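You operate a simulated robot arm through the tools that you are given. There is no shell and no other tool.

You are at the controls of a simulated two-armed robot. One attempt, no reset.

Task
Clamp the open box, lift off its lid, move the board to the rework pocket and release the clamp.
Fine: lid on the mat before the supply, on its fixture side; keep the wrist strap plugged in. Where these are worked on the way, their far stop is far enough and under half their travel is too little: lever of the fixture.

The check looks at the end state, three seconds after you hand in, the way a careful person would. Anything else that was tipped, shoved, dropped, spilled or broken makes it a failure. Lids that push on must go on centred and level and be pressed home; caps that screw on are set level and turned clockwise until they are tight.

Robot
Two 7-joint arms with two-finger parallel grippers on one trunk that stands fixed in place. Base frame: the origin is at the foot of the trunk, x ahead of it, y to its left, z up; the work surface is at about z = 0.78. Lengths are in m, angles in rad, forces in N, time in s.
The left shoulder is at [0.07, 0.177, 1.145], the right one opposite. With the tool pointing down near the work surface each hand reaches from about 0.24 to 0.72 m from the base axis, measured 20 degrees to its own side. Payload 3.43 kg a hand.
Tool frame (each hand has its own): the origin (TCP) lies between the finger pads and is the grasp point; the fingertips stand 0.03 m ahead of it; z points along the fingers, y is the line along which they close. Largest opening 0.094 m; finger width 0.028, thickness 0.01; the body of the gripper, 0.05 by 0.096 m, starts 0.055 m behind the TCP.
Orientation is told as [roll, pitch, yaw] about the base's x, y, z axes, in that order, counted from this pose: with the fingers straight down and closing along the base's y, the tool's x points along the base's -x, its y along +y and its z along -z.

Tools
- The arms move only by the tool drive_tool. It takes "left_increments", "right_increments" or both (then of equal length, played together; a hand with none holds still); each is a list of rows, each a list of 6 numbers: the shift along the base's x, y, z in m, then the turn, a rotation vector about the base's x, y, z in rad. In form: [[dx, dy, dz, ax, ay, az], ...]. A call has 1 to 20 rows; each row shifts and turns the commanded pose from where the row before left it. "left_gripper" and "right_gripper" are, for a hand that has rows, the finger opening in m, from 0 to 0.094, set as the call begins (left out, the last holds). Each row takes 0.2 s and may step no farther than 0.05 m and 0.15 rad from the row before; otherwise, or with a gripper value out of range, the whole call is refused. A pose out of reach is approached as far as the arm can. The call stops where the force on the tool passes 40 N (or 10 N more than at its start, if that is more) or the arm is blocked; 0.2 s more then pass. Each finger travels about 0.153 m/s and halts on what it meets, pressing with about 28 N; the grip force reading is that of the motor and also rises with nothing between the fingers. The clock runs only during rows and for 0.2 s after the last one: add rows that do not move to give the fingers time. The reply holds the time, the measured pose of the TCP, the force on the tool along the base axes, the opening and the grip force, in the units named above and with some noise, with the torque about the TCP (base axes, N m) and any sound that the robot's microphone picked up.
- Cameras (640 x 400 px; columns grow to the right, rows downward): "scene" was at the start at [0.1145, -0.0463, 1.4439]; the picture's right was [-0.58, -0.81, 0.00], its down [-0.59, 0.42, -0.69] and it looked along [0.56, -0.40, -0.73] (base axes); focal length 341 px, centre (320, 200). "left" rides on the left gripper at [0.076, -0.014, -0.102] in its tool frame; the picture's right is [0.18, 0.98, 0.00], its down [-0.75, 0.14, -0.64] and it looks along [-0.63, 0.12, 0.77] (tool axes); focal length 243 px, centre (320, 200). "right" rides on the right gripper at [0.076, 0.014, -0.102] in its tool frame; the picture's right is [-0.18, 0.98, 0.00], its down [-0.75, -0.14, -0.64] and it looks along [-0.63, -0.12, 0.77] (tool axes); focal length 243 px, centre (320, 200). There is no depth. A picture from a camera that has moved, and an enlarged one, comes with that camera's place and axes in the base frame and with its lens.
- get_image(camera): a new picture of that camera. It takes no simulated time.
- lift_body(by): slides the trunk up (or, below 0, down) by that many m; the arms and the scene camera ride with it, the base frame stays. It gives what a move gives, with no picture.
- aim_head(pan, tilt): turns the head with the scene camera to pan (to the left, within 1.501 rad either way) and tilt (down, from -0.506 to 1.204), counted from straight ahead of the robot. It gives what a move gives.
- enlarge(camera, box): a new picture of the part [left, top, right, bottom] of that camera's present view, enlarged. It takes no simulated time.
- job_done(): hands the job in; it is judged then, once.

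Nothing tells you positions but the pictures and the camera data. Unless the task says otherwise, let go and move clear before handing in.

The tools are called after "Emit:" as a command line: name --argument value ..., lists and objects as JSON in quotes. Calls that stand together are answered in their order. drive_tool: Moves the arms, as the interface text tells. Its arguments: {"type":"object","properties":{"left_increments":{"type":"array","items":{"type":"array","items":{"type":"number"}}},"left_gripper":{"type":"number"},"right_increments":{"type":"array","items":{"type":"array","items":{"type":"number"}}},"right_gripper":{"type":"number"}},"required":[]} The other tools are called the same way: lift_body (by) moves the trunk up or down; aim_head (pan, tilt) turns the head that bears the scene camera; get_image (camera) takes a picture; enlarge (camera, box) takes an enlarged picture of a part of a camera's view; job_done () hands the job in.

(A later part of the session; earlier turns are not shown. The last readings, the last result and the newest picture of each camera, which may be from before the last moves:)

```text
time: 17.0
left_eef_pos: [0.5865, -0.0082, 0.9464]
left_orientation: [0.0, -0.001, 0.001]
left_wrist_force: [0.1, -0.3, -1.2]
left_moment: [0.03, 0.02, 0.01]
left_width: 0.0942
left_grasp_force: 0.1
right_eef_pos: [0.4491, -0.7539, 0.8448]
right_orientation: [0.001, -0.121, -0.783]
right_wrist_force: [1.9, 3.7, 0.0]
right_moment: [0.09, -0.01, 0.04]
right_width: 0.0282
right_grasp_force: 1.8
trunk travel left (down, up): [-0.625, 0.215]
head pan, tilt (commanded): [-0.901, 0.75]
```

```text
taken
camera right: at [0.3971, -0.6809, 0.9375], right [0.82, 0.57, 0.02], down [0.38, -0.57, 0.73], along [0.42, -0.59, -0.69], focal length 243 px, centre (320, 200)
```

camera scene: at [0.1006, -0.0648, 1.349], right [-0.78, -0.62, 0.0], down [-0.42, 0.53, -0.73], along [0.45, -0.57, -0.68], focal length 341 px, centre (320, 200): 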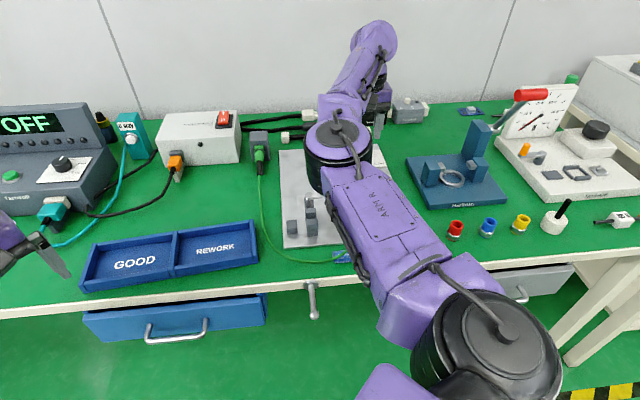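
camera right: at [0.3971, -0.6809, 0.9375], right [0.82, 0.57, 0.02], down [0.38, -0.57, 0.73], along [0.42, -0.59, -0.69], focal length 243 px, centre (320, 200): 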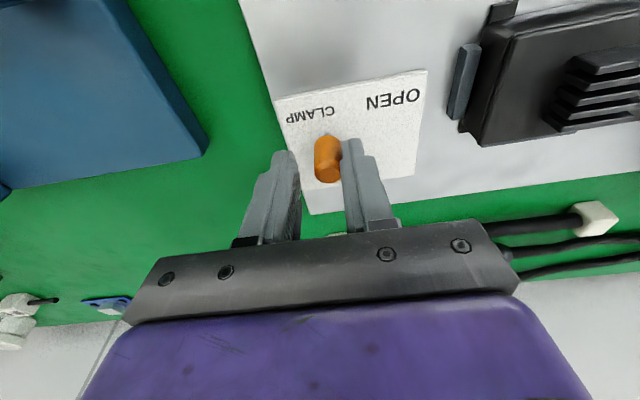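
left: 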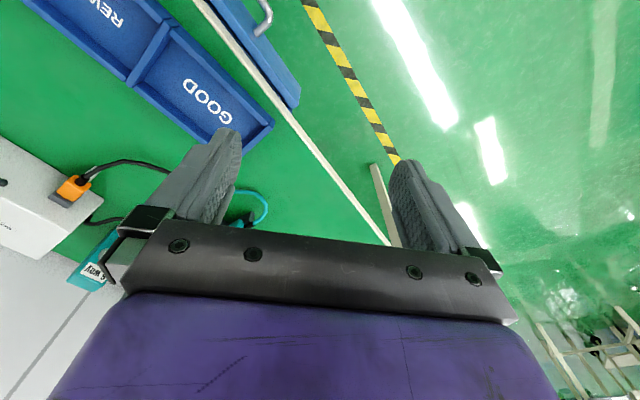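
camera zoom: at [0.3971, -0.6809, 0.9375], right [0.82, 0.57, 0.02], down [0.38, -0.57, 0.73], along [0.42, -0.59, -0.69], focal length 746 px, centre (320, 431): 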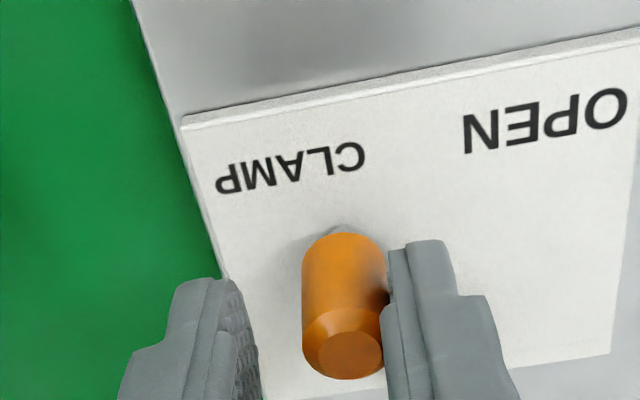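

The knob has moved over to CLAMP with a small contact force. I push a few more millimetres to make sure it sits at the far stop.

Emit:
drive_tool --right_increments '[[-0.0008, -0.0029, 0, 0, 0, 0], [-0.0005, -0.003, 0, 0, 0, 0], [0, 0, 0, 0, 0, 0]]'

Emit:
enlarge --camera "right" --box '[220, 60, 420, 190]'

```text
time: 17.8
left_eef_pos: [0.5877, -0.0074, 0.9459]
left_orientation: [-0.001, 0.001, -0.001]
left_wrist_force: [0.1, -1.0, 0.0]
left_moment: [0.05, 0.01, 0.02]
left_width: 0.0937
left_grasp_force: 0.0
right_eef_pos: [0.4492, -0.7584, 0.844]
right_orientation: [0.0, -0.121, -0.784]
right_wrist_force: [10.8, 10.6, 0.9]
right_moment: [0.35, -0.15, 0.01]
right_width: 0.0345
right_grasp_force: 6.9
trunk travel left (down, up): [-0.625, 0.215]
head pan, tilt (commanded): [-0.901, 0.75]
```

```text
3.08 times, centred on (320, 125) of right
camera zoom: at [0.3962, -0.685, 0.9377], right [0.82, 0.57, 0.02], down [0.38, -0.57, 0.73], along [0.43, -0.59, -0.69], focal length 746 px, centre (320, 431)
```

zoom: 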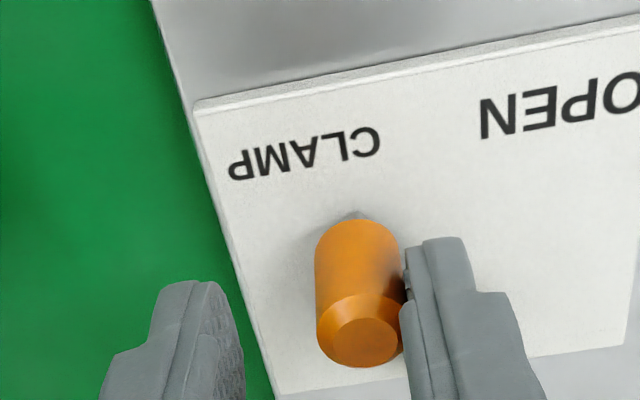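

The force rose to 15 N and the knob stopped moving, so the lever is at its CLAMP stop. I open the fingers, lift clear and look at the clamped box.

Emit:
drive_tool --right_increments '[[0, 0, 0, 0, 0, 0], [0, 0, 0, 0, 0, 0], [0, 0, 0.02, 0, 0, 0], [0, 0, 0.03, 0, 0, 0], [0, 0, 0.03, 0, 0, 0]]' --right_gripper 0.055

Emit:
get_image --camera "right"

Emit:
enlarge --camera "right" --box '[260, 0, 520, 170]'

```text
time: 19.0
left_eef_pos: [0.5865, -0.0074, 0.9478]
left_orientation: [0.0, 0.001, 0.0]
left_wrist_force: [-0.6, 1.0, 0.2]
left_moment: [0.01, -0.01, 0.01]
left_width: 0.0938
left_grasp_force: 0.1
right_eef_pos: [0.4474, -0.7604, 0.9292]
right_orientation: [-0.001, -0.12, -0.785]
right_wrist_force: [-0.1, 0.4, 0.8]
right_moment: [0.03, 0.01, -0.02]
right_width: 0.0552
right_grasp_force: 0.1
trunk travel left (down, up): [-0.625, 0.215]
head pan, tilt (commanded): [-0.901, 0.75]
```

```text
taken
camera right: at [0.3951, -0.6872, 1.02], right [0.82, 0.57, 0.02], down [0.38, -0.57, 0.73], along [0.42, -0.59, -0.69], focal length 243 px, centre (320, 200)
```

right: 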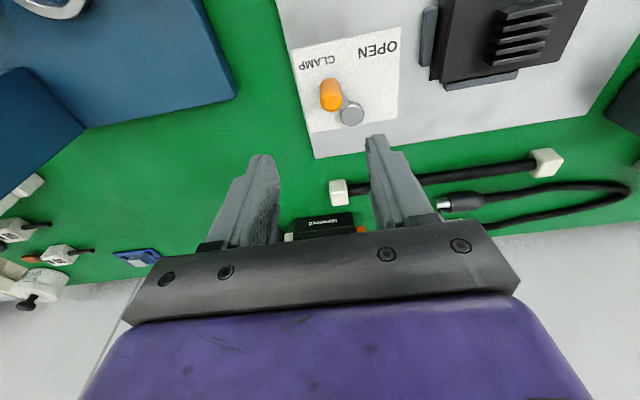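

```text
2.35 times, centred on (390, 85) of right
camera zoom: at [0.3951, -0.6872, 1.02], right [0.82, 0.57, 0.02], down [0.38, -0.57, 0.73], along [0.42, -0.59, -0.69], focal length 571 px, centre (155, 471)
```

zoom: 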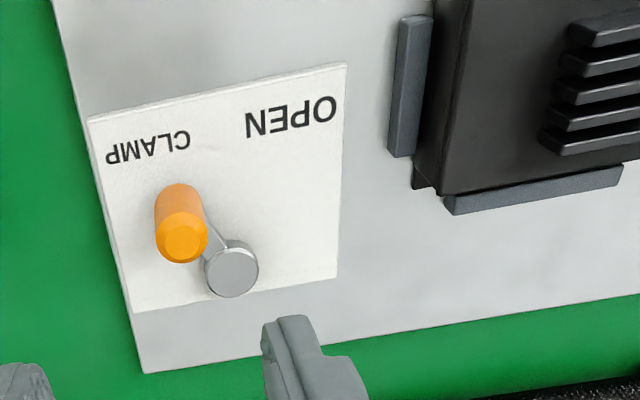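

The lever now rests at CLAMP. I bring the tool back to vertical and move over the box to locate the lid handle precisely.

Emit:
drive_tool --right_increments '[[0.0127, 0.0343, 0.0177, 0.0425, 0.0425, 0], [0.0127, 0.0343, 0.0177, 0.0425, 0.0425, 0], [0.0127, 0.0343, 0.0177, 0, 0, 0], [0.0127, 0.0343, 0.0177, 0, 0, 0], [0, 0, 0, 0, 0, 0]]' --right_gripper 0.06

Emit:
get_image --camera "right"

Emit:
enlarge --camera "right" --box '[260, 40, 420, 150]'

Emit:
get_image --camera "scene"

```text
time: 20.2
left_eef_pos: [0.5871, -0.0095, 0.9486]
left_orientation: [0.001, 0.001, -0.001]
left_wrist_force: [0.3, 0.3, 0.6]
left_moment: [0.01, 0.01, -0.01]
left_width: 0.094
left_grasp_force: 0.0
right_eef_pos: [0.4963, -0.623, 1.0002]
right_orientation: [0.001, 0.001, -0.786]
right_wrist_force: [-0.4, -0.1, 0.1]
right_moment: [0.03, 0.01, 0.0]
right_width: 0.0599
right_grasp_force: 0.0
trunk travel left (down, up): [-0.625, 0.215]
head pan, tilt (commanded): [-0.901, 0.75]
```

```text
taken
camera right: at [0.4516, -0.5592, 1.102], right [0.83, 0.56, 0.0], down [0.43, -0.63, 0.64], along [0.36, -0.53, -0.77], focal length 243 px, centre (320, 200)
```

right: 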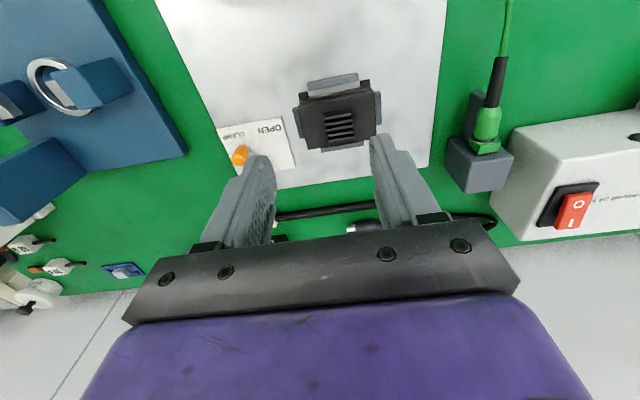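

```text
3.64 times, centred on (340, 95) of right
camera zoom: at [0.4516, -0.5592, 1.102], right [0.83, 0.56, 0.0], down [0.43, -0.63, 0.64], along [0.36, -0.53, -0.77], focal length 882 px, centre (247, 582)
```

zoom: 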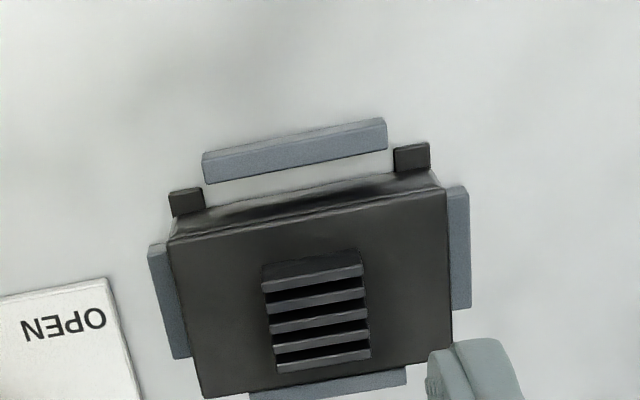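

```text
taken
camera scene: at [0.1007, -0.0665, 1.3488], right [-0.78, -0.62, 0.0], down [-0.42, 0.54, -0.73], along [0.45, -0.57, -0.68], focal length 341 px, centre (320, 200)
```

scene: 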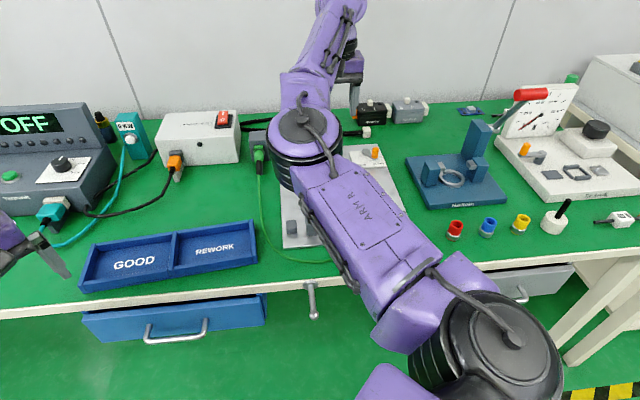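

I triangulate the handle at centre (0.539, -0.646), about 31×29 mm, top near z = 0.826, lid top near 0.805. I move the open fingers directly above it.

Emit:
drive_tool --right_increments '[[0.0141, -0.0077, -0.033, 0, 0, 0], [0.0141, -0.0077, -0.033, 0, 0, 0], [0.0141, -0.0077, -0.033, 0, 0, 0], [0, 0, 0, 0, 0, 0]]' --right_gripper 0.06

Emit:
get_image --camera "right"

Emit:
enlarge --camera "right" --box '[220, 60, 420, 190]'

Emit:
enlarge --camera "scene" --box '[240, 60, 400, 200]'

```text
time: 21.2
left_eef_pos: [0.5862, -0.0085, 0.9462]
left_orientation: [-0.001, -0.001, 0.001]
left_wrist_force: [-0.3, 0.2, 0.5]
left_moment: [0.0, 0.0, -0.04]
left_width: 0.0939
left_grasp_force: 0.0
right_eef_pos: [0.538, -0.6455, 0.8986]
right_orientation: [0.0, 0.0, -0.784]
right_wrist_force: [0.0, 0.4, -0.1]
right_moment: [-0.04, 0.0, 0.01]
right_width: 0.06
right_grasp_force: 0.0
trunk travel left (down, up): [-0.625, 0.215]
head pan, tilt (commanded): [-0.901, 0.75]
```

```text
taken
camera right: at [0.4944, -0.5815, 1.0007], right [0.82, 0.57, 0.0], down [0.43, -0.63, 0.64], along [0.36, -0.53, -0.77], focal length 243 px, centre (320, 200)
```

right: 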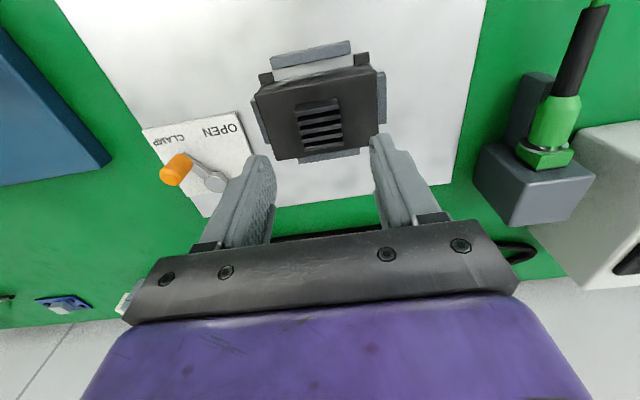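

```text
3.08 times, centred on (320, 125) of right
camera zoom: at [0.4944, -0.5815, 1.0007], right [0.82, 0.57, 0.0], down [0.43, -0.63, 0.64], along [0.36, -0.53, -0.77], focal length 746 px, centre (320, 431)
```

zoom: 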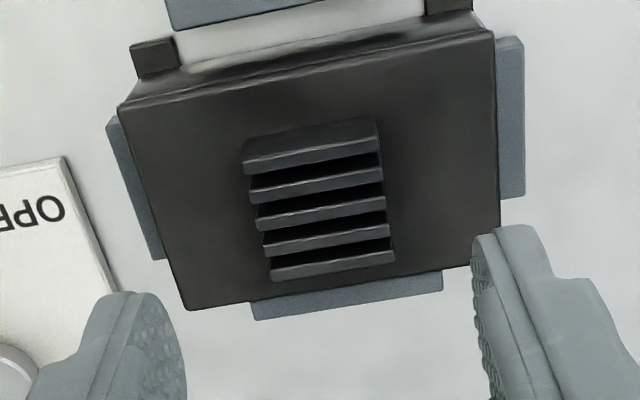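

```text
2.86 times, centred on (320, 130) of scene
camera zoom: at [0.1006, -0.0642, 1.349], right [-0.78, -0.62, 0.0], down [-0.42, 0.53, -0.73], along [0.45, -0.57, -0.68], focal length 975 px, centre (320, 400)
```

zoom: 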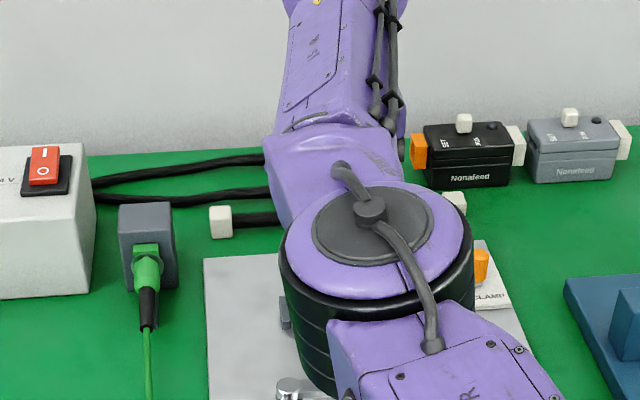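

The hand is centred over the handle within a millimetre. I descend to bring the fingertips beside the handle just above the lid top.

Emit:
drive_tool --right_increments '[[0, 0, -0.018, 0, 0, 0], [0, 0, -0.018, 0, 0, 0], [0, 0, -0.0175, 0, 0, 0], [0, 0, 0, 0, 0, 0]]'

Emit:
enlarge --camera "right" --box '[220, 60, 420, 190]'

```text
time: 22.2
left_eef_pos: [0.5864, -0.0065, 0.9467]
left_orientation: [-0.002, -0.002, 0.0]
left_wrist_force: [-0.2, 0.3, -0.6]
left_moment: [0.01, 0.01, -0.01]
left_width: 0.094
left_grasp_force: 0.0
right_eef_pos: [0.5404, -0.6458, 0.8457]
right_orientation: [0.0, -0.002, -0.784]
right_wrist_force: [1.3, -0.9, 9.1]
right_moment: [0.0, 0.0, -0.04]
right_width: 0.0603
right_grasp_force: 0.0
trunk travel left (down, up): [-0.625, 0.215]
head pan, tilt (commanded): [-0.901, 0.75]
```

```text
3.08 times, centred on (320, 125) of right
camera zoom: at [0.496, -0.581, 0.9484], right [0.82, 0.57, 0.0], down [0.43, -0.63, 0.64], along [0.36, -0.53, -0.77], focal length 746 px, centre (320, 431)
```

zoom: 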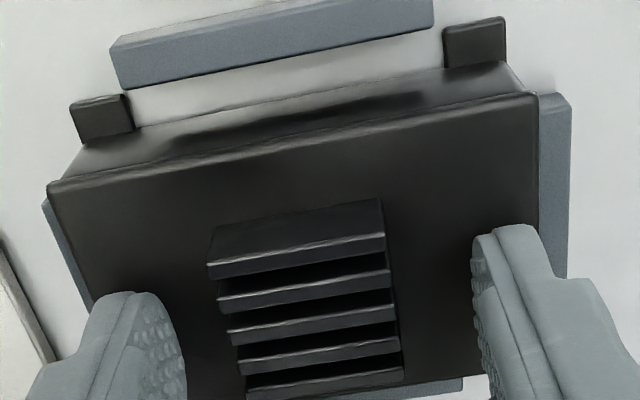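

The fingertips have just touched the lid top (about z = 0.816, 9 N). I raise 3 mm and close on the handle.

Emit:
drive_tool --right_increments '[[0, 0, 0.0035, 0, 0, 0], [0, 0, 0, 0, 0, 0]]'

Emit:
drive_tool --right_increments '[[0, 0, 0, 0, 0, 0], [0, 0, 0, 0, 0, 0], [0, 0, 0, 0, 0, 0]]' --right_gripper 0.02

Emit:
enlarge --camera "right" --box '[220, 60, 420, 190]'

```text
time: 22.8
left_eef_pos: [0.5883, -0.0085, 0.9461]
left_orientation: [-0.001, 0.0, 0.001]
left_wrist_force: [-0.2, 0.2, -0.7]
left_moment: [-0.02, -0.01, 0.01]
left_width: 0.0938
left_grasp_force: 0.0
right_eef_pos: [0.5409, -0.6451, 0.8476]
right_orientation: [0.0, 0.002, -0.785]
right_wrist_force: [0.5, -1.5, -0.5]
right_moment: [0.02, 0.02, -0.01]
right_width: 0.0599
right_grasp_force: 0.1
trunk travel left (down, up): [-0.625, 0.215]
head pan, tilt (commanded): [-0.901, 0.75]
```

```text
time: 23.6
left_eef_pos: [0.5869, -0.0086, 0.9463]
left_orientation: [0.0, 0.0, 0.001]
left_wrist_force: [0.1, -0.5, 0.0]
left_moment: [0.0, 0.0, 0.04]
left_width: 0.0943
left_grasp_force: 0.0
right_eef_pos: [0.5417, -0.6457, 0.8473]
right_orientation: [-0.001, 0.0, -0.785]
right_wrist_force: [0.5, 0.3, 0.1]
right_moment: [-0.01, 0.02, 0.04]
right_width: 0.031
right_grasp_force: 28.2
trunk travel left (down, up): [-0.625, 0.215]
head pan, tilt (commanded): [-0.901, 0.75]
```

```text
3.08 times, centred on (320, 125) of right
camera zoom: at [0.4969, -0.5814, 0.9496], right [0.82, 0.57, 0.0], down [0.43, -0.63, 0.64], along [0.36, -0.53, -0.77], focal length 746 px, centre (320, 431)
```

zoom: 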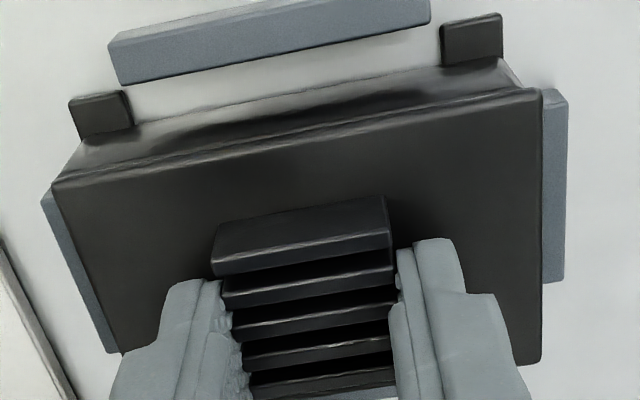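

The handle is gripped at 31 mm with 28 N. I lift straight up slowly, watching the force.

Emit:
drive_tool --right_increments '[[0, 0, 0.004, 0, 0, 0], [0, 0, 0.004, 0, 0, 0], [0, 0, 0.004, 0, 0, 0], [0, 0, 0.004, 0, 0, 0]]'

Emit:
enlarge --camera "right" --box '[200, 20, 440, 190]'

```text
time: 24.6
left_eef_pos: [0.5877, -0.0089, 0.9464]
left_orientation: [0.0, 0.001, 0.0]
left_wrist_force: [-0.2, 0.3, 0.8]
left_moment: [0.01, 0.01, 0.0]
left_width: 0.094
left_grasp_force: 0.0
right_eef_pos: [0.5394, -0.6451, 0.8638]
right_orientation: [0.001, -0.001, -0.785]
right_wrist_force: [0.3, -0.3, -0.7]
right_moment: [-0.01, -0.02, 0.0]
right_width: 0.0308
right_grasp_force: 27.8
trunk travel left (down, up): [-0.625, 0.215]
head pan, tilt (commanded): [-0.901, 0.75]
```

```text
2.35 times, centred on (320, 105) of right
camera zoom: at [0.4956, -0.5809, 0.966], right [0.83, 0.56, 0.0], down [0.43, -0.63, 0.64], along [0.36, -0.53, -0.77], focal length 571 px, centre (320, 424)
```

zoom: 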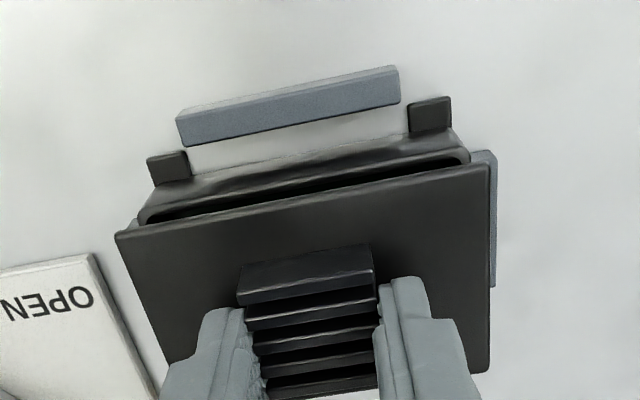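

The lid came away cleanly and the box stayed in the jaws. I lift it well up and carry it toward the open mat in front of the supply's right half.

Emit:
drive_tool --right_increments '[[0, 0, 0.02, 0, 0, 0], [0, 0, 0.03, 0, 0, 0], [0, 0, 0.03, 0, 0, 0], [0, 0, 0.03, 0, 0, 0]]'

Emit:
get_image --camera "right"

Emit:
get_image --camera "scene"

```text
time: 25.6
left_eef_pos: [0.5863, -0.0092, 0.947]
left_orientation: [0.0, -0.003, 0.001]
left_wrist_force: [0.3, -0.4, 0.5]
left_moment: [-0.01, -0.04, 0.0]
left_width: 0.0938
left_grasp_force: 0.0
right_eef_pos: [0.5387, -0.6415, 0.972]
right_orientation: [0.0, 0.0, -0.786]
right_wrist_force: [-0.1, -0.2, -0.9]
right_moment: [0.01, -0.01, -0.02]
right_width: 0.0308
right_grasp_force: 28.0
trunk travel left (down, up): [-0.625, 0.215]
head pan, tilt (commanded): [-0.901, 0.75]
```

```text
taken
camera right: at [0.4942, -0.5772, 1.0737], right [0.82, 0.57, 0.0], down [0.43, -0.63, 0.64], along [0.36, -0.53, -0.77], focal length 243 px, centre (320, 200)
```

right: 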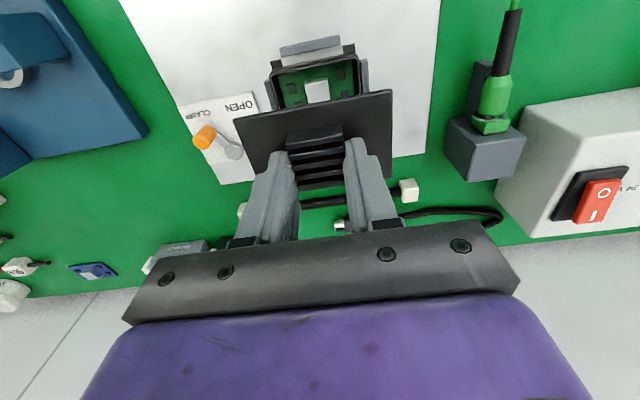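

```text
taken
camera scene: at [0.1, -0.0647, 1.3489], right [-0.78, -0.62, 0.0], down [-0.42, 0.53, -0.73], along [0.45, -0.57, -0.68], focal length 341 px, centre (320, 200)
```

scene: 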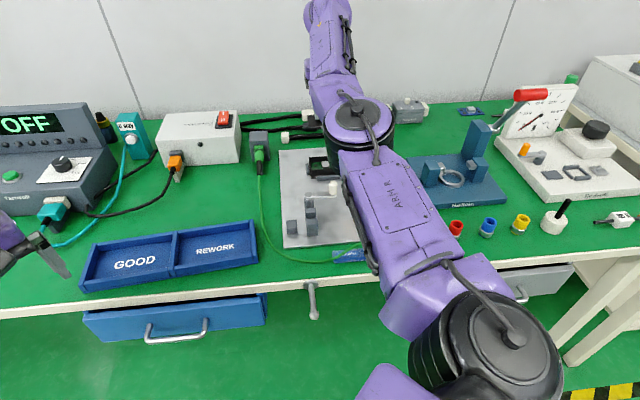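

The open box shows a green board with a white component inside. I carry the lid across at height to above (0.69, -0.41).

Emit:
drive_tool --right_increments '[[0.0216, 0.0331, 0, 0, 0, 0], [0.0216, 0.0331, 0, 0, 0, 0], [0.0216, 0.0331, 0, 0, 0, 0], [0.0216, 0.0331, 0, 0, 0, 0], [0.0216, 0.0331, 0, 0, 0, 0], [0.0216, 0.0331, 0, 0, 0, 0], [0.0216, 0.0331, 0, 0, 0, 0], [0, 0, 0, 0, 0, 0]]'

Emit:
get_image --camera "right"

Emit:
get_image --camera "scene"

```text
time: 27.4
left_eef_pos: [0.5862, -0.0095, 0.9476]
left_orientation: [0.002, 0.001, 0.001]
left_wrist_force: [-1.3, -1.0, -0.4]
left_moment: [0.02, 0.0, 0.0]
left_width: 0.0939
left_grasp_force: 0.0
right_eef_pos: [0.6669, -0.4055, 0.971]
right_orientation: [0.003, -0.002, -0.786]
right_wrist_force: [-0.4, -0.7, -0.4]
right_moment: [0.04, 0.01, -0.03]
right_width: 0.031
right_grasp_force: 28.4
right hand out of reach, approached as far as the arm can: row 5, 6, 7
trunk travel left (down, up): [-0.625, 0.215]
head pan, tilt (commanded): [-0.901, 0.75]
```

```text
taken
camera right: at [0.6211, -0.3399, 1.0736], right [0.82, 0.57, 0.0], down [0.43, -0.63, 0.64], along [0.36, -0.53, -0.77], focal length 243 px, centre (320, 200)
```

right: 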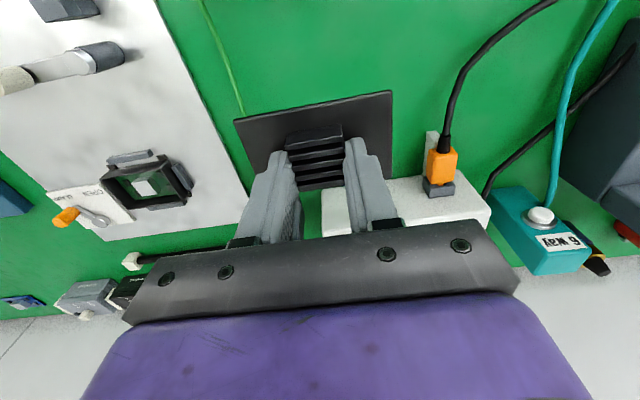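

```text
taken
camera scene: at [0.1003, -0.066, 1.3489], right [-0.78, -0.62, 0.0], down [-0.42, 0.54, -0.73], along [0.45, -0.57, -0.68], focal length 341 px, centre (320, 200)
```

scene: 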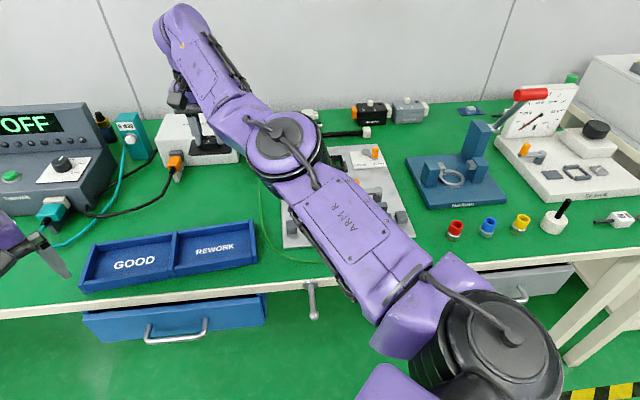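

The arm stops short at this height, at (0.667, -0.406), but lower down it should reach a bit further. I descend partway toward (0.68, -0.40) and check clearances.

Emit:
drive_tool --right_increments '[[0, 0, -0.025, 0, 0, 0], [0, 0, -0.025, 0, 0, 0], [0.005, 0.002, -0.025, 0, 0, 0], [0.008, 0.0035, -0.025, 0, 0, 0], [0, 0, 0, 0, 0, 0]]'

Emit:
get_image --camera "right"

Emit:
get_image --camera "scene"

Emit:
get_image --camera "left"

```text
time: 28.6
left_eef_pos: [0.5867, -0.0083, 0.9462]
left_orientation: [0.001, 0.0, 0.0]
left_wrist_force: [0.8, -0.3, 0.5]
left_moment: [0.02, -0.01, 0.0]
left_width: 0.0938
left_grasp_force: 0.1
right_eef_pos: [0.6785, -0.3957, 0.871]
right_orientation: [-0.001, 0.0, -0.785]
right_wrist_force: [0.3, 0.4, -0.8]
right_moment: [-0.03, 0.04, -0.03]
right_width: 0.0313
right_grasp_force: 27.8
trunk travel left (down, up): [-0.625, 0.215]
head pan, tilt (commanded): [-0.901, 0.75]
```

```text
taken
camera right: at [0.6338, -0.3321, 0.9747], right [0.82, 0.57, 0.0], down [0.43, -0.63, 0.64], along [0.36, -0.53, -0.77], focal length 243 px, centre (320, 200)
```

right: 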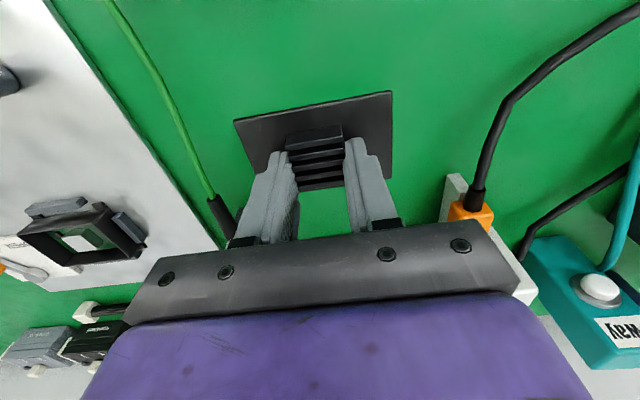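

```text
taken
camera scene: at [0.1006, -0.064, 1.349], right [-0.78, -0.62, 0.0], down [-0.42, 0.53, -0.73], along [0.45, -0.57, -0.68], focal length 341 px, centre (320, 200)
```

scene: 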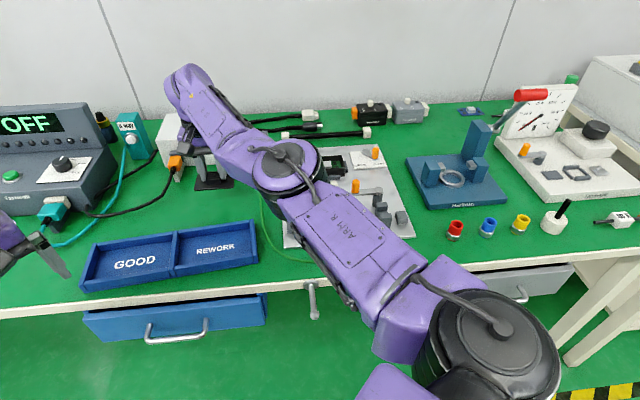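

```text
taken
camera left: at [0.5123, -0.0224, 1.0508], right [-0.18, 0.98, 0.0], down [0.75, 0.14, 0.64], along [0.63, 0.12, -0.77], focal length 243 px, centre (320, 200)
```

left: 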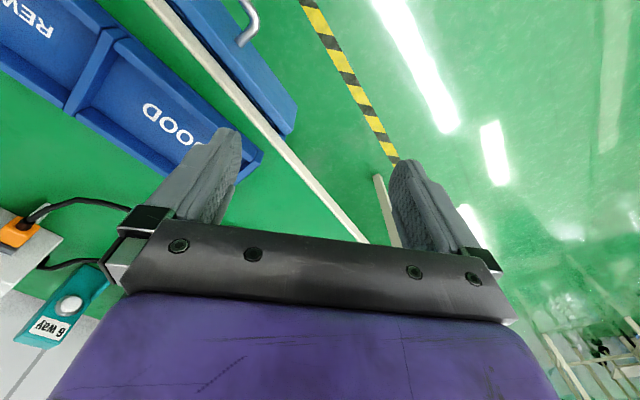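

The lid hovers over clear mat in front of the supply's right half, away from the orange lead and the green strap cable. I lower it slowly until it touches the mat.

Emit:
drive_tool --right_increments '[[0, 0, -0.01, 0, 0, 0], [0, 0, -0.01, 0, 0, 0], [0, 0, -0.01, 0, 0, 0], [0, 0, -0.005, 0, 0, 0], [0, 0, 0, 0, 0, 0]]'

Emit:
enlarge --camera "right" --box '[200, 60, 440, 210]'

Emit:
enlarge --camera "scene" --box '[140, 100, 280, 230]'

```text
time: 29.8
left_eef_pos: [0.5856, -0.008, 0.9466]
left_orientation: [-0.001, 0.001, -0.001]
left_wrist_force: [-1.2, -0.4, 0.7]
left_moment: [0.01, 0.01, 0.01]
left_width: 0.0942
left_grasp_force: 0.1
right_eef_pos: [0.6789, -0.396, 0.8373]
right_orientation: [0.003, 0.0, -0.785]
right_wrist_force: [0.2, 1.4, -1.1]
right_moment: [0.0, -0.01, 0.01]
right_width: 0.0311
right_grasp_force: 28.1
trunk travel left (down, up): [-0.625, 0.215]
head pan, tilt (commanded): [-0.901, 0.75]
```

```text
2.67 times, centred on (320, 135) of right
camera zoom: at [0.6341, -0.3323, 0.9395], right [0.82, 0.57, 0.0], down [0.43, -0.63, 0.64], along [0.36, -0.53, -0.77], focal length 647 px, centre (320, 373)
```

zoom: 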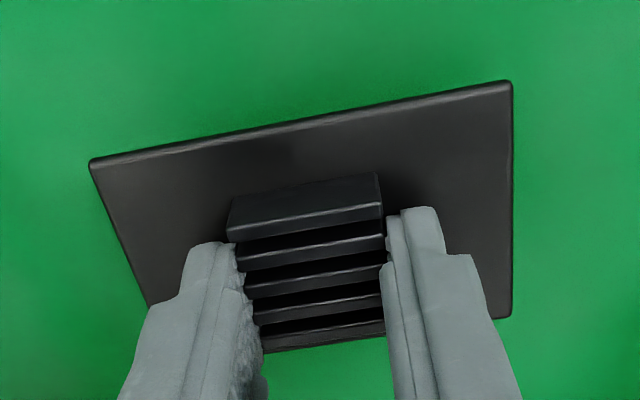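

```text
3.08 times, centred on (210, 165) of scene
camera zoom: at [0.1009, -0.0647, 1.3489], right [-0.78, -0.62, 0.0], down [-0.42, 0.53, -0.73], along [0.45, -0.57, -0.68], focal length 1050 px, centre (658, 308)
```

zoom: 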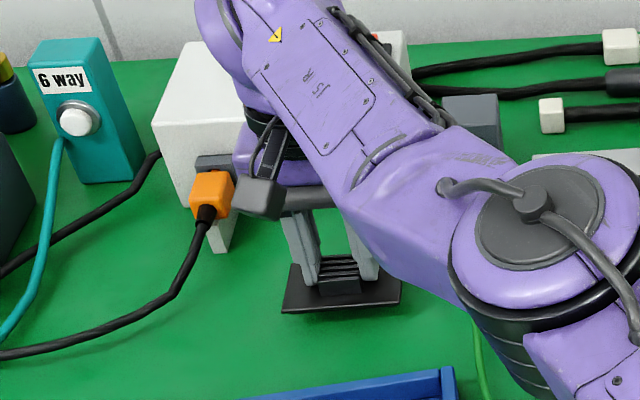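

The lid is a thin plate just above the mat. I continue down in 3 mm steps until contact.

Emit:
drive_tool --right_increments '[[0, 0, -0.003, 0, 0, 0], [0, 0, -0.003, 0, 0, 0], [0, 0, -0.003, 0, 0, 0], [0, 0, -0.003, 0, 0, 0], [0, 0, 0, 0, 0, 0]]'

```text
time: 31.0
left_eef_pos: [0.5872, -0.0089, 0.9471]
left_orientation: [0.001, 0.0, -0.001]
left_wrist_force: [1.1, -0.2, 0.6]
left_moment: [0.04, -0.01, -0.01]
left_width: 0.094
left_grasp_force: 0.1
right_eef_pos: [0.6776, -0.3955, 0.8249]
right_orientation: [-0.001, 0.0, -0.785]
right_wrist_force: [0.3, -0.4, -0.7]
right_moment: [0.01, 0.03, 0.01]
right_width: 0.0309
right_grasp_force: 27.8
trunk travel left (down, up): [-0.625, 0.215]
head pan, tilt (commanded): [-0.901, 0.75]
```

Emit:
drive_tool --right_increments '[[0, 0, -0.0025, 0, 0, 0], [0, 0, -0.0025, 0, 0, 0], [0, 0, 0, 0, 0, 0]]'

Emit:
enlarge --camera "right" --box '[200, 60, 440, 210]'

Emit:
enlarge --camera "scene" --box '[180, 140, 260, 200]'

```text
time: 31.8
left_eef_pos: [0.5869, -0.0096, 0.9458]
left_orientation: [0.0, 0.0, 0.001]
left_wrist_force: [0.0, 0.7, -0.1]
left_moment: [0.01, 0.03, 0.0]
left_width: 0.0941
left_grasp_force: 0.2
right_eef_pos: [0.6781, -0.3958, 0.8213]
right_orientation: [0.0, -0.002, -0.786]
right_wrist_force: [0.0, -0.4, -0.8]
right_moment: [0.0, 0.02, -0.02]
right_width: 0.0308
right_grasp_force: 27.6
trunk travel left (down, up): [-0.625, 0.215]
head pan, tilt (commanded): [-0.901, 0.75]
```

```text
2.67 times, centred on (320, 135) of right
camera zoom: at [0.6337, -0.3312, 0.9234], right [0.82, 0.57, 0.0], down [0.43, -0.63, 0.64], along [0.36, -0.53, -0.77], focal length 647 px, centre (320, 373)
```

zoom: 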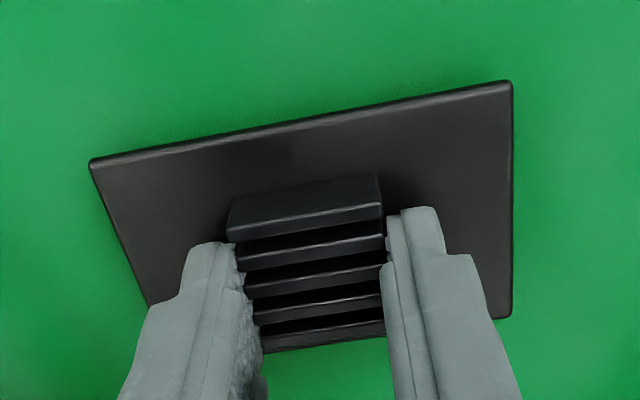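

```text
6.67 times, centred on (220, 170) of scene
camera zoom: at [0.1009, -0.0648, 1.3489], right [-0.78, -0.62, 0.0], down [-0.42, 0.53, -0.73], along [0.45, -0.57, -0.68], focal length 2276 px, centre (987, 400)
```

zoom: 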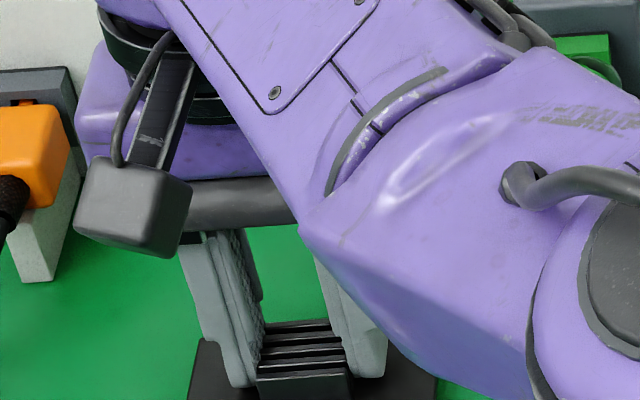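

No contact yet at 0.821. I keep lowering gently.

Emit:
drive_tool --right_increments '[[0, 0, -0.0025, 0, 0, 0], [0, 0, -0.0025, 0, 0, 0], [0, 0, 0, 0, 0, 0]]'

```text
time: 32.6
left_eef_pos: [0.5864, -0.0092, 0.9487]
left_orientation: [-0.003, -0.002, 0.0]
left_wrist_force: [-0.8, -0.1, 0.3]
left_moment: [0.0, 0.0, -0.03]
left_width: 0.0939
left_grasp_force: 0.1
right_eef_pos: [0.6776, -0.3959, 0.8191]
right_orientation: [0.003, -0.007, -0.785]
right_wrist_force: [8.9, -4.1, 22.8]
right_moment: [0.02, -0.08, 0.03]
right_width: 0.0311
right_grasp_force: 28.2
trunk travel left (down, up): [-0.625, 0.215]
head pan, tilt (commanded): [-0.901, 0.75]
```

Contact with the mat (23 N). I relieve the pressure by 2 mm, then open the fingers.

Emit:
drive_tool --right_increments '[[0, 0, 0.002, 0, 0, 0], [0, 0, 0, 0, 0, 0]]'

Emit:
drive_tool --right_increments '[[0, 0, 0, 0, 0, 0], [0, 0, 0, 0, 0, 0], [0, 0, 0, 0, 0, 0]]' --right_gripper 0.055

Emit:
enlarge --camera "right" --box '[200, 60, 440, 210]'

```text
time: 33.2
left_eef_pos: [0.5852, -0.0084, 0.9471]
left_orientation: [-0.002, -0.001, 0.0]
left_wrist_force: [0.4, -0.2, 0.8]
left_moment: [0.01, 0.02, -0.01]
left_width: 0.0939
left_grasp_force: 0.0
right_eef_pos: [0.6782, -0.3948, 0.8196]
right_orientation: [0.001, -0.003, -0.783]
right_wrist_force: [6.4, -3.7, 17.2]
right_moment: [-0.13, -0.13, -0.01]
right_width: 0.0309
right_grasp_force: 27.4
trunk travel left (down, up): [-0.625, 0.215]
head pan, tilt (commanded): [-0.901, 0.75]
```

```text
time: 34.0
left_eef_pos: [0.5854, -0.0083, 0.9473]
left_orientation: [-0.001, -0.003, 0.0]
left_wrist_force: [-0.7, -0.3, 0.4]
left_moment: [-0.04, -0.02, -0.01]
left_width: 0.094
left_grasp_force: 0.0
right_eef_pos: [0.6758, -0.3936, 0.8192]
right_orientation: [0.002, -0.005, -0.786]
right_wrist_force: [-0.6, 5.0, 12.4]
right_moment: [0.11, 0.12, -0.03]
right_width: 0.053
right_grasp_force: 0.1
trunk travel left (down, up): [-0.625, 0.215]
head pan, tilt (commanded): [-0.901, 0.75]
```

```text
2.67 times, centred on (320, 135) of right
camera zoom: at [0.6319, -0.3297, 0.921], right [0.82, 0.57, 0.0], down [0.43, -0.63, 0.64], along [0.37, -0.53, -0.76], focal length 647 px, centre (320, 373)
```

zoom: 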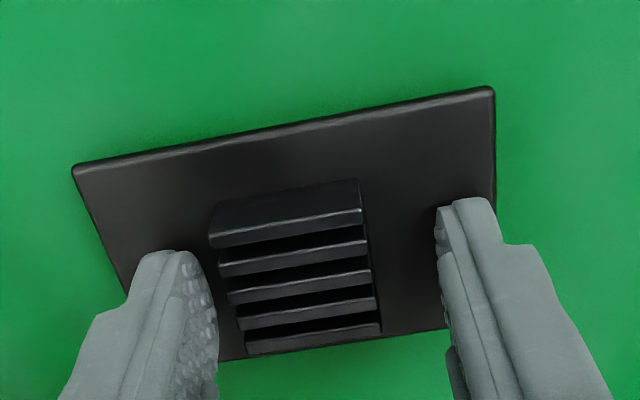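

The lid is released and the fingertips are only resting on it. I lift straight up clear of the handle.

Emit:
drive_tool --right_increments '[[0, 0, 0.005, 0, 0, 0], [0, 0, 0.01, 0, 0, 0], [0, 0, 0.02, 0, 0, 0], [0, 0, 0.03, 0, 0, 0], [0, 0, 0.03, 0, 0, 0], [0, 0, 0.03, 0, 0, 0]]'

Emit:
get_image --camera "right"

Emit:
get_image --camera "scene"

```text
time: 35.4
left_eef_pos: [0.586, -0.0088, 0.9468]
left_orientation: [-0.002, 0.001, -0.001]
left_wrist_force: [-0.4, 0.4, -0.3]
left_moment: [0.0, 0.02, 0.0]
left_width: 0.0941
left_grasp_force: 0.0
right_eef_pos: [0.6731, -0.3957, 0.9394]
right_orientation: [-0.002, 0.0, -0.786]
right_wrist_force: [-0.4, 0.4, 0.6]
right_moment: [-0.02, 0.0, 0.02]
right_width: 0.0552
right_grasp_force: 0.1
right hand out of reach, approached as far as the arm can: row 5
trunk travel left (down, up): [-0.625, 0.215]
head pan, tilt (commanded): [-0.901, 0.75]
```

```text
taken
camera right: at [0.6287, -0.33, 1.0417], right [0.83, 0.56, 0.0], down [0.43, -0.63, 0.64], along [0.36, -0.53, -0.77], focal length 243 px, centre (320, 200)
```

right: 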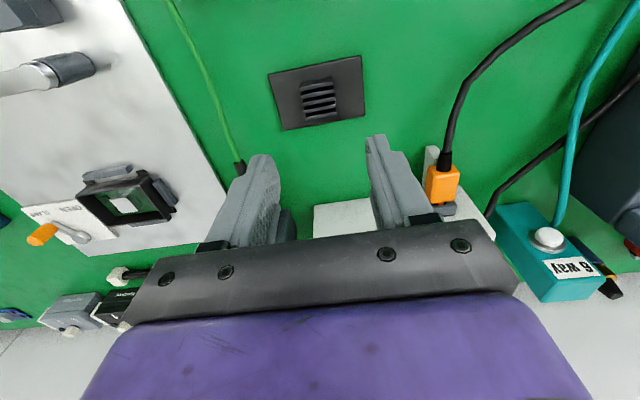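

```text
taken
camera scene: at [0.1008, -0.0637, 1.3489], right [-0.78, -0.62, 0.0], down [-0.42, 0.53, -0.73], along [0.45, -0.57, -0.68], focal length 341 px, centre (320, 200)
```

scene: 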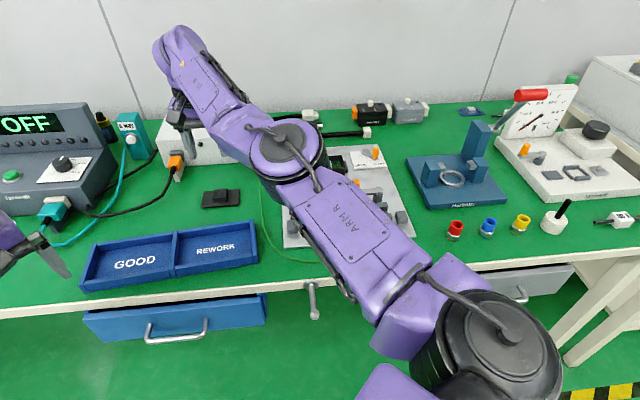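

The lid lies flat on the mat before the supply's right (fixture) half, clear of all leads. Now I go back over the open box to examine the board.

Emit:
drive_tool --right_increments '[[-0.0219, -0.0284, 0.0076, 0, 0, 0], [-0.0219, -0.0284, 0.0076, 0, 0, 0], [-0.0219, -0.0284, 0.0076, 0, 0, 0], [-0.0219, -0.0284, 0.0076, 0, 0, 0], [-0.0219, -0.0284, 0.0076, 0, 0, 0], [-0.0219, -0.0284, 0.0076, 0, 0, 0], [-0.0219, -0.0284, 0.0076, 0, 0, 0], [-0.0219, -0.0284, 0.0076, 0, 0, 0], [0, 0, 0, 0, 0, 0]]'

Emit:
get_image --camera "right"

Emit:
enlarge --camera "right" --box '[270, 50, 410, 160]'

```text
time: 37.4
left_eef_pos: [0.5861, -0.0082, 0.9471]
left_orientation: [0.0, -0.001, -0.001]
left_wrist_force: [-0.4, 0.2, -0.7]
left_moment: [-0.01, 0.02, -0.03]
left_width: 0.0941
left_grasp_force: 0.1
right_eef_pos: [0.5351, -0.6358, 1.0069]
right_orientation: [-0.001, -0.001, -0.783]
right_wrist_force: [0.2, -0.4, -0.3]
right_moment: [0.01, 0.01, 0.0]
right_width: 0.0552
right_grasp_force: 0.1
right hand out of reach, approached as far as the arm can: row 1, 2, 3, 4, 5, 6
trunk travel left (down, up): [-0.625, 0.215]
head pan, tilt (commanded): [-0.901, 0.75]
```

```text
taken
camera right: at [0.4917, -0.5728, 1.1084], right [0.82, 0.57, 0.0], down [0.43, -0.63, 0.64], along [0.36, -0.53, -0.77], focal length 243 px, centre (320, 200)
```

right: 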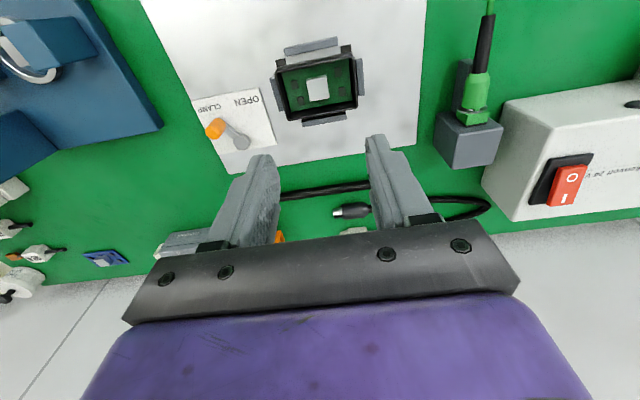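

```text
3.64 times, centred on (340, 105) of right
camera zoom: at [0.4917, -0.5728, 1.1084], right [0.82, 0.57, 0.0], down [0.43, -0.63, 0.64], along [0.36, -0.53, -0.77], focal length 882 px, centre (247, 546)
```

zoom: 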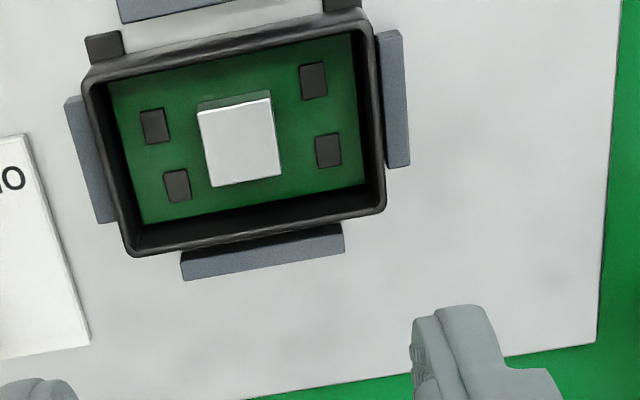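

The board has a square white component about 23 mm wide in the centre, standing roughly 10 mm above the board, which I can grip. I move above it, narrow the fingers, and take another view to fix heights.

Emit:
drive_tool --right_increments '[[0.001, -0.0038, -0.035, 0, 0, 0], [0.001, -0.0037, -0.035, 0, 0, 0], [0, 0, -0.03, 0, 0, 0], [0, 0, 0, 0, 0, 0]]' --right_gripper 0.036

Emit:
get_image --camera "right"

Emit:
enlarge --camera "right" --box '[240, 50, 400, 160]'

```text
time: 38.4
left_eef_pos: [0.5871, -0.009, 0.9461]
left_orientation: [0.0, 0.0, 0.0]
left_wrist_force: [0.5, -0.1, -0.6]
left_moment: [-0.01, -0.01, 0.02]
left_width: 0.0941
left_grasp_force: 0.1
right_eef_pos: [0.5448, -0.6495, 0.9093]
right_orientation: [0.0, 0.001, -0.785]
right_wrist_force: [0.0, 0.5, 0.3]
right_moment: [0.01, -0.01, -0.02]
right_width: 0.0358
right_grasp_force: 0.0
right hand out of reach, approached as far as the arm can: row 2, 3
trunk travel left (down, up): [-0.625, 0.215]
head pan, tilt (commanded): [-0.901, 0.75]
```

```text
taken
camera right: at [0.4992, -0.586, 1.012], right [0.83, 0.56, 0.0], down [0.43, -0.63, 0.64], along [0.36, -0.53, -0.77], focal length 243 px, centre (320, 200)
```

right: 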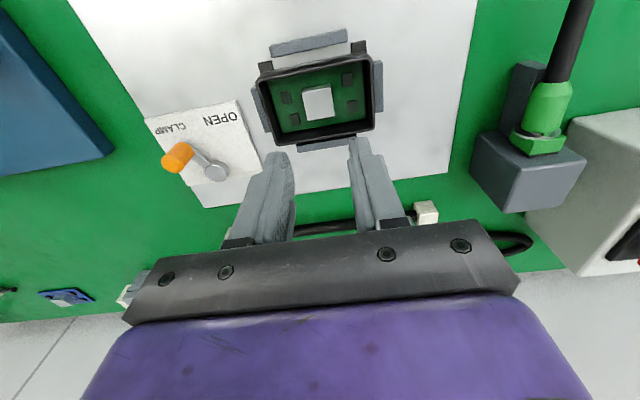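

```text
3.64 times, centred on (320, 105) of right
camera zoom: at [0.4992, -0.586, 1.012], right [0.83, 0.56, 0.0], down [0.43, -0.63, 0.64], along [0.36, -0.53, -0.77], focal length 882 px, centre (320, 546)
```

zoom: 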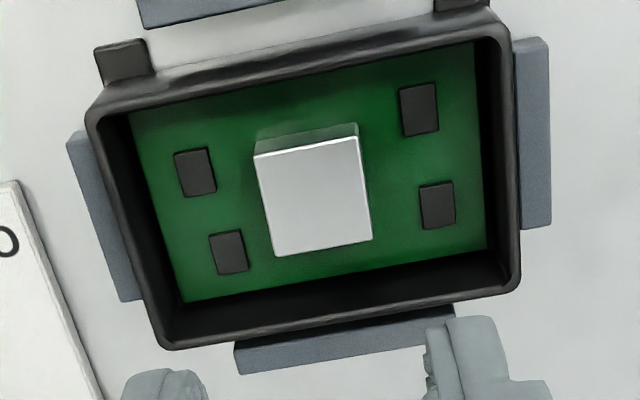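

The white block centre comes out at (0.537, -0.643), top near z = 0.805, board surface near 0.793. I correct the small offset and descend partway to check alignment.

Emit:
drive_tool --right_increments '[[-0.0068, 0.0062, -0.01, 0, 0, 0], [0, 0, -0.02, 0, 0, 0], [0, 0, -0.02, 0, 0, 0], [0, 0, 0, 0, 0, 0]]'

Emit:
enlarge --camera "right" --box '[220, 50, 420, 180]'

```text
time: 39.4
left_eef_pos: [0.5871, -0.0073, 0.9469]
left_orientation: [0.0, 0.001, 0.0]
left_wrist_force: [0.0, 0.0, 0.5]
left_moment: [-0.01, 0.01, -0.01]
left_width: 0.094
left_grasp_force: 0.2
right_eef_pos: [0.5441, -0.6524, 0.8612]
right_orientation: [0.001, 0.003, -0.785]
right_wrist_force: [0.3, 0.4, 0.3]
right_moment: [0.04, 0.01, -0.03]
right_width: 0.0361
right_grasp_force: 0.1
right hand out of reach, approached as far as the arm can: row 1
trunk travel left (down, up): [-0.625, 0.215]
head pan, tilt (commanded): [-0.901, 0.75]
```

```text
3.08 times, centred on (320, 115) of right
camera zoom: at [0.5009, -0.5877, 0.9635], right [0.82, 0.57, 0.0], down [0.43, -0.63, 0.64], along [0.36, -0.53, -0.77], focal length 746 px, centre (320, 462)
```

zoom: 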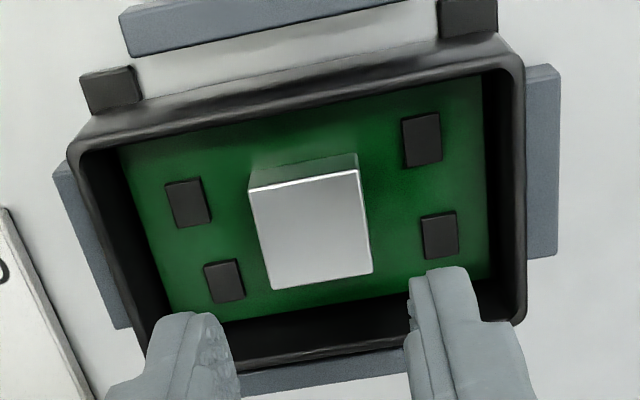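

The hand did not come back the last few millimetres as commanded; the arm may be stuck straight after the out-of-reach stretch. I check the head view before going further.

Emit:
get_image --camera "scene"

Emit:
drive_tool --right_increments '[[0, 0, 0.02, 0, 0, 0], [0, 0, 0.02, 0, 0, 0], [-0.01, 0.01, 0.01, 0, 0, 0], [-0.01, 0.01, 0.01, 0, 0, 0], [-0.01, 0.01, 0.01, 0, 0, 0], [0, 0, 0, 0, 0, 0]]'

Emit:
get_image --camera "scene"

```text
taken
camera scene: at [0.1006, -0.0645, 1.3489], right [-0.78, -0.62, 0.0], down [-0.42, 0.53, -0.73], along [0.45, -0.57, -0.68], focal length 341 px, centre (320, 200)
```

scene: 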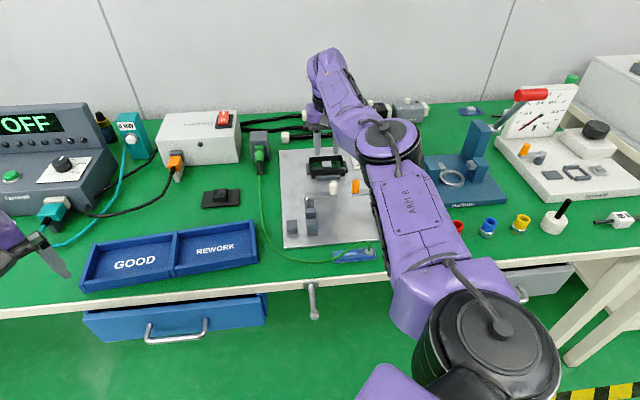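

```text
time: 40.8
left_eef_pos: [0.5872, -0.0085, 0.946]
left_orientation: [0.0, 0.0, -0.001]
left_wrist_force: [-0.1, 0.1, -1.2]
left_moment: [0.01, -0.01, 0.0]
left_width: 0.0942
left_grasp_force: 0.0
right_eef_pos: [0.5429, -0.6458, 0.9377]
right_orientation: [0.0, 0.003, -0.786]
right_wrist_force: [0.3, -0.1, 0.0]
right_moment: [0.03, 0.01, 0.01]
right_width: 0.0361
right_grasp_force: 0.0
right hand out of reach, approached as far as the arm can: row 3, 4, 5
trunk travel left (down, up): [-0.625, 0.215]
head pan, tilt (commanded): [-0.901, 0.75]
```

```text
taken
camera scene: at [0.101, -0.065, 1.3489], right [-0.78, -0.62, 0.0], down [-0.42, 0.53, -0.73], along [0.45, -0.57, -0.68], focal length 341 px, centre (320, 200)
```

scene: 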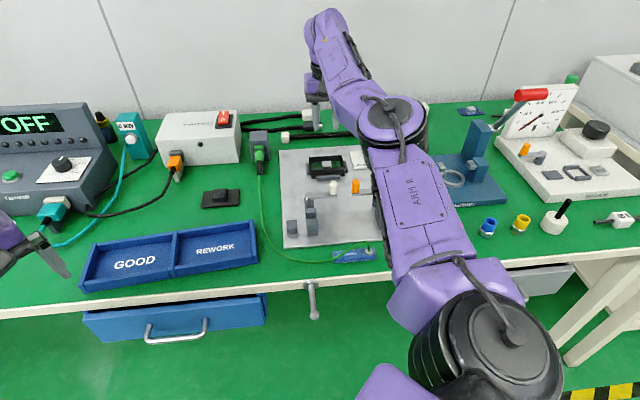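

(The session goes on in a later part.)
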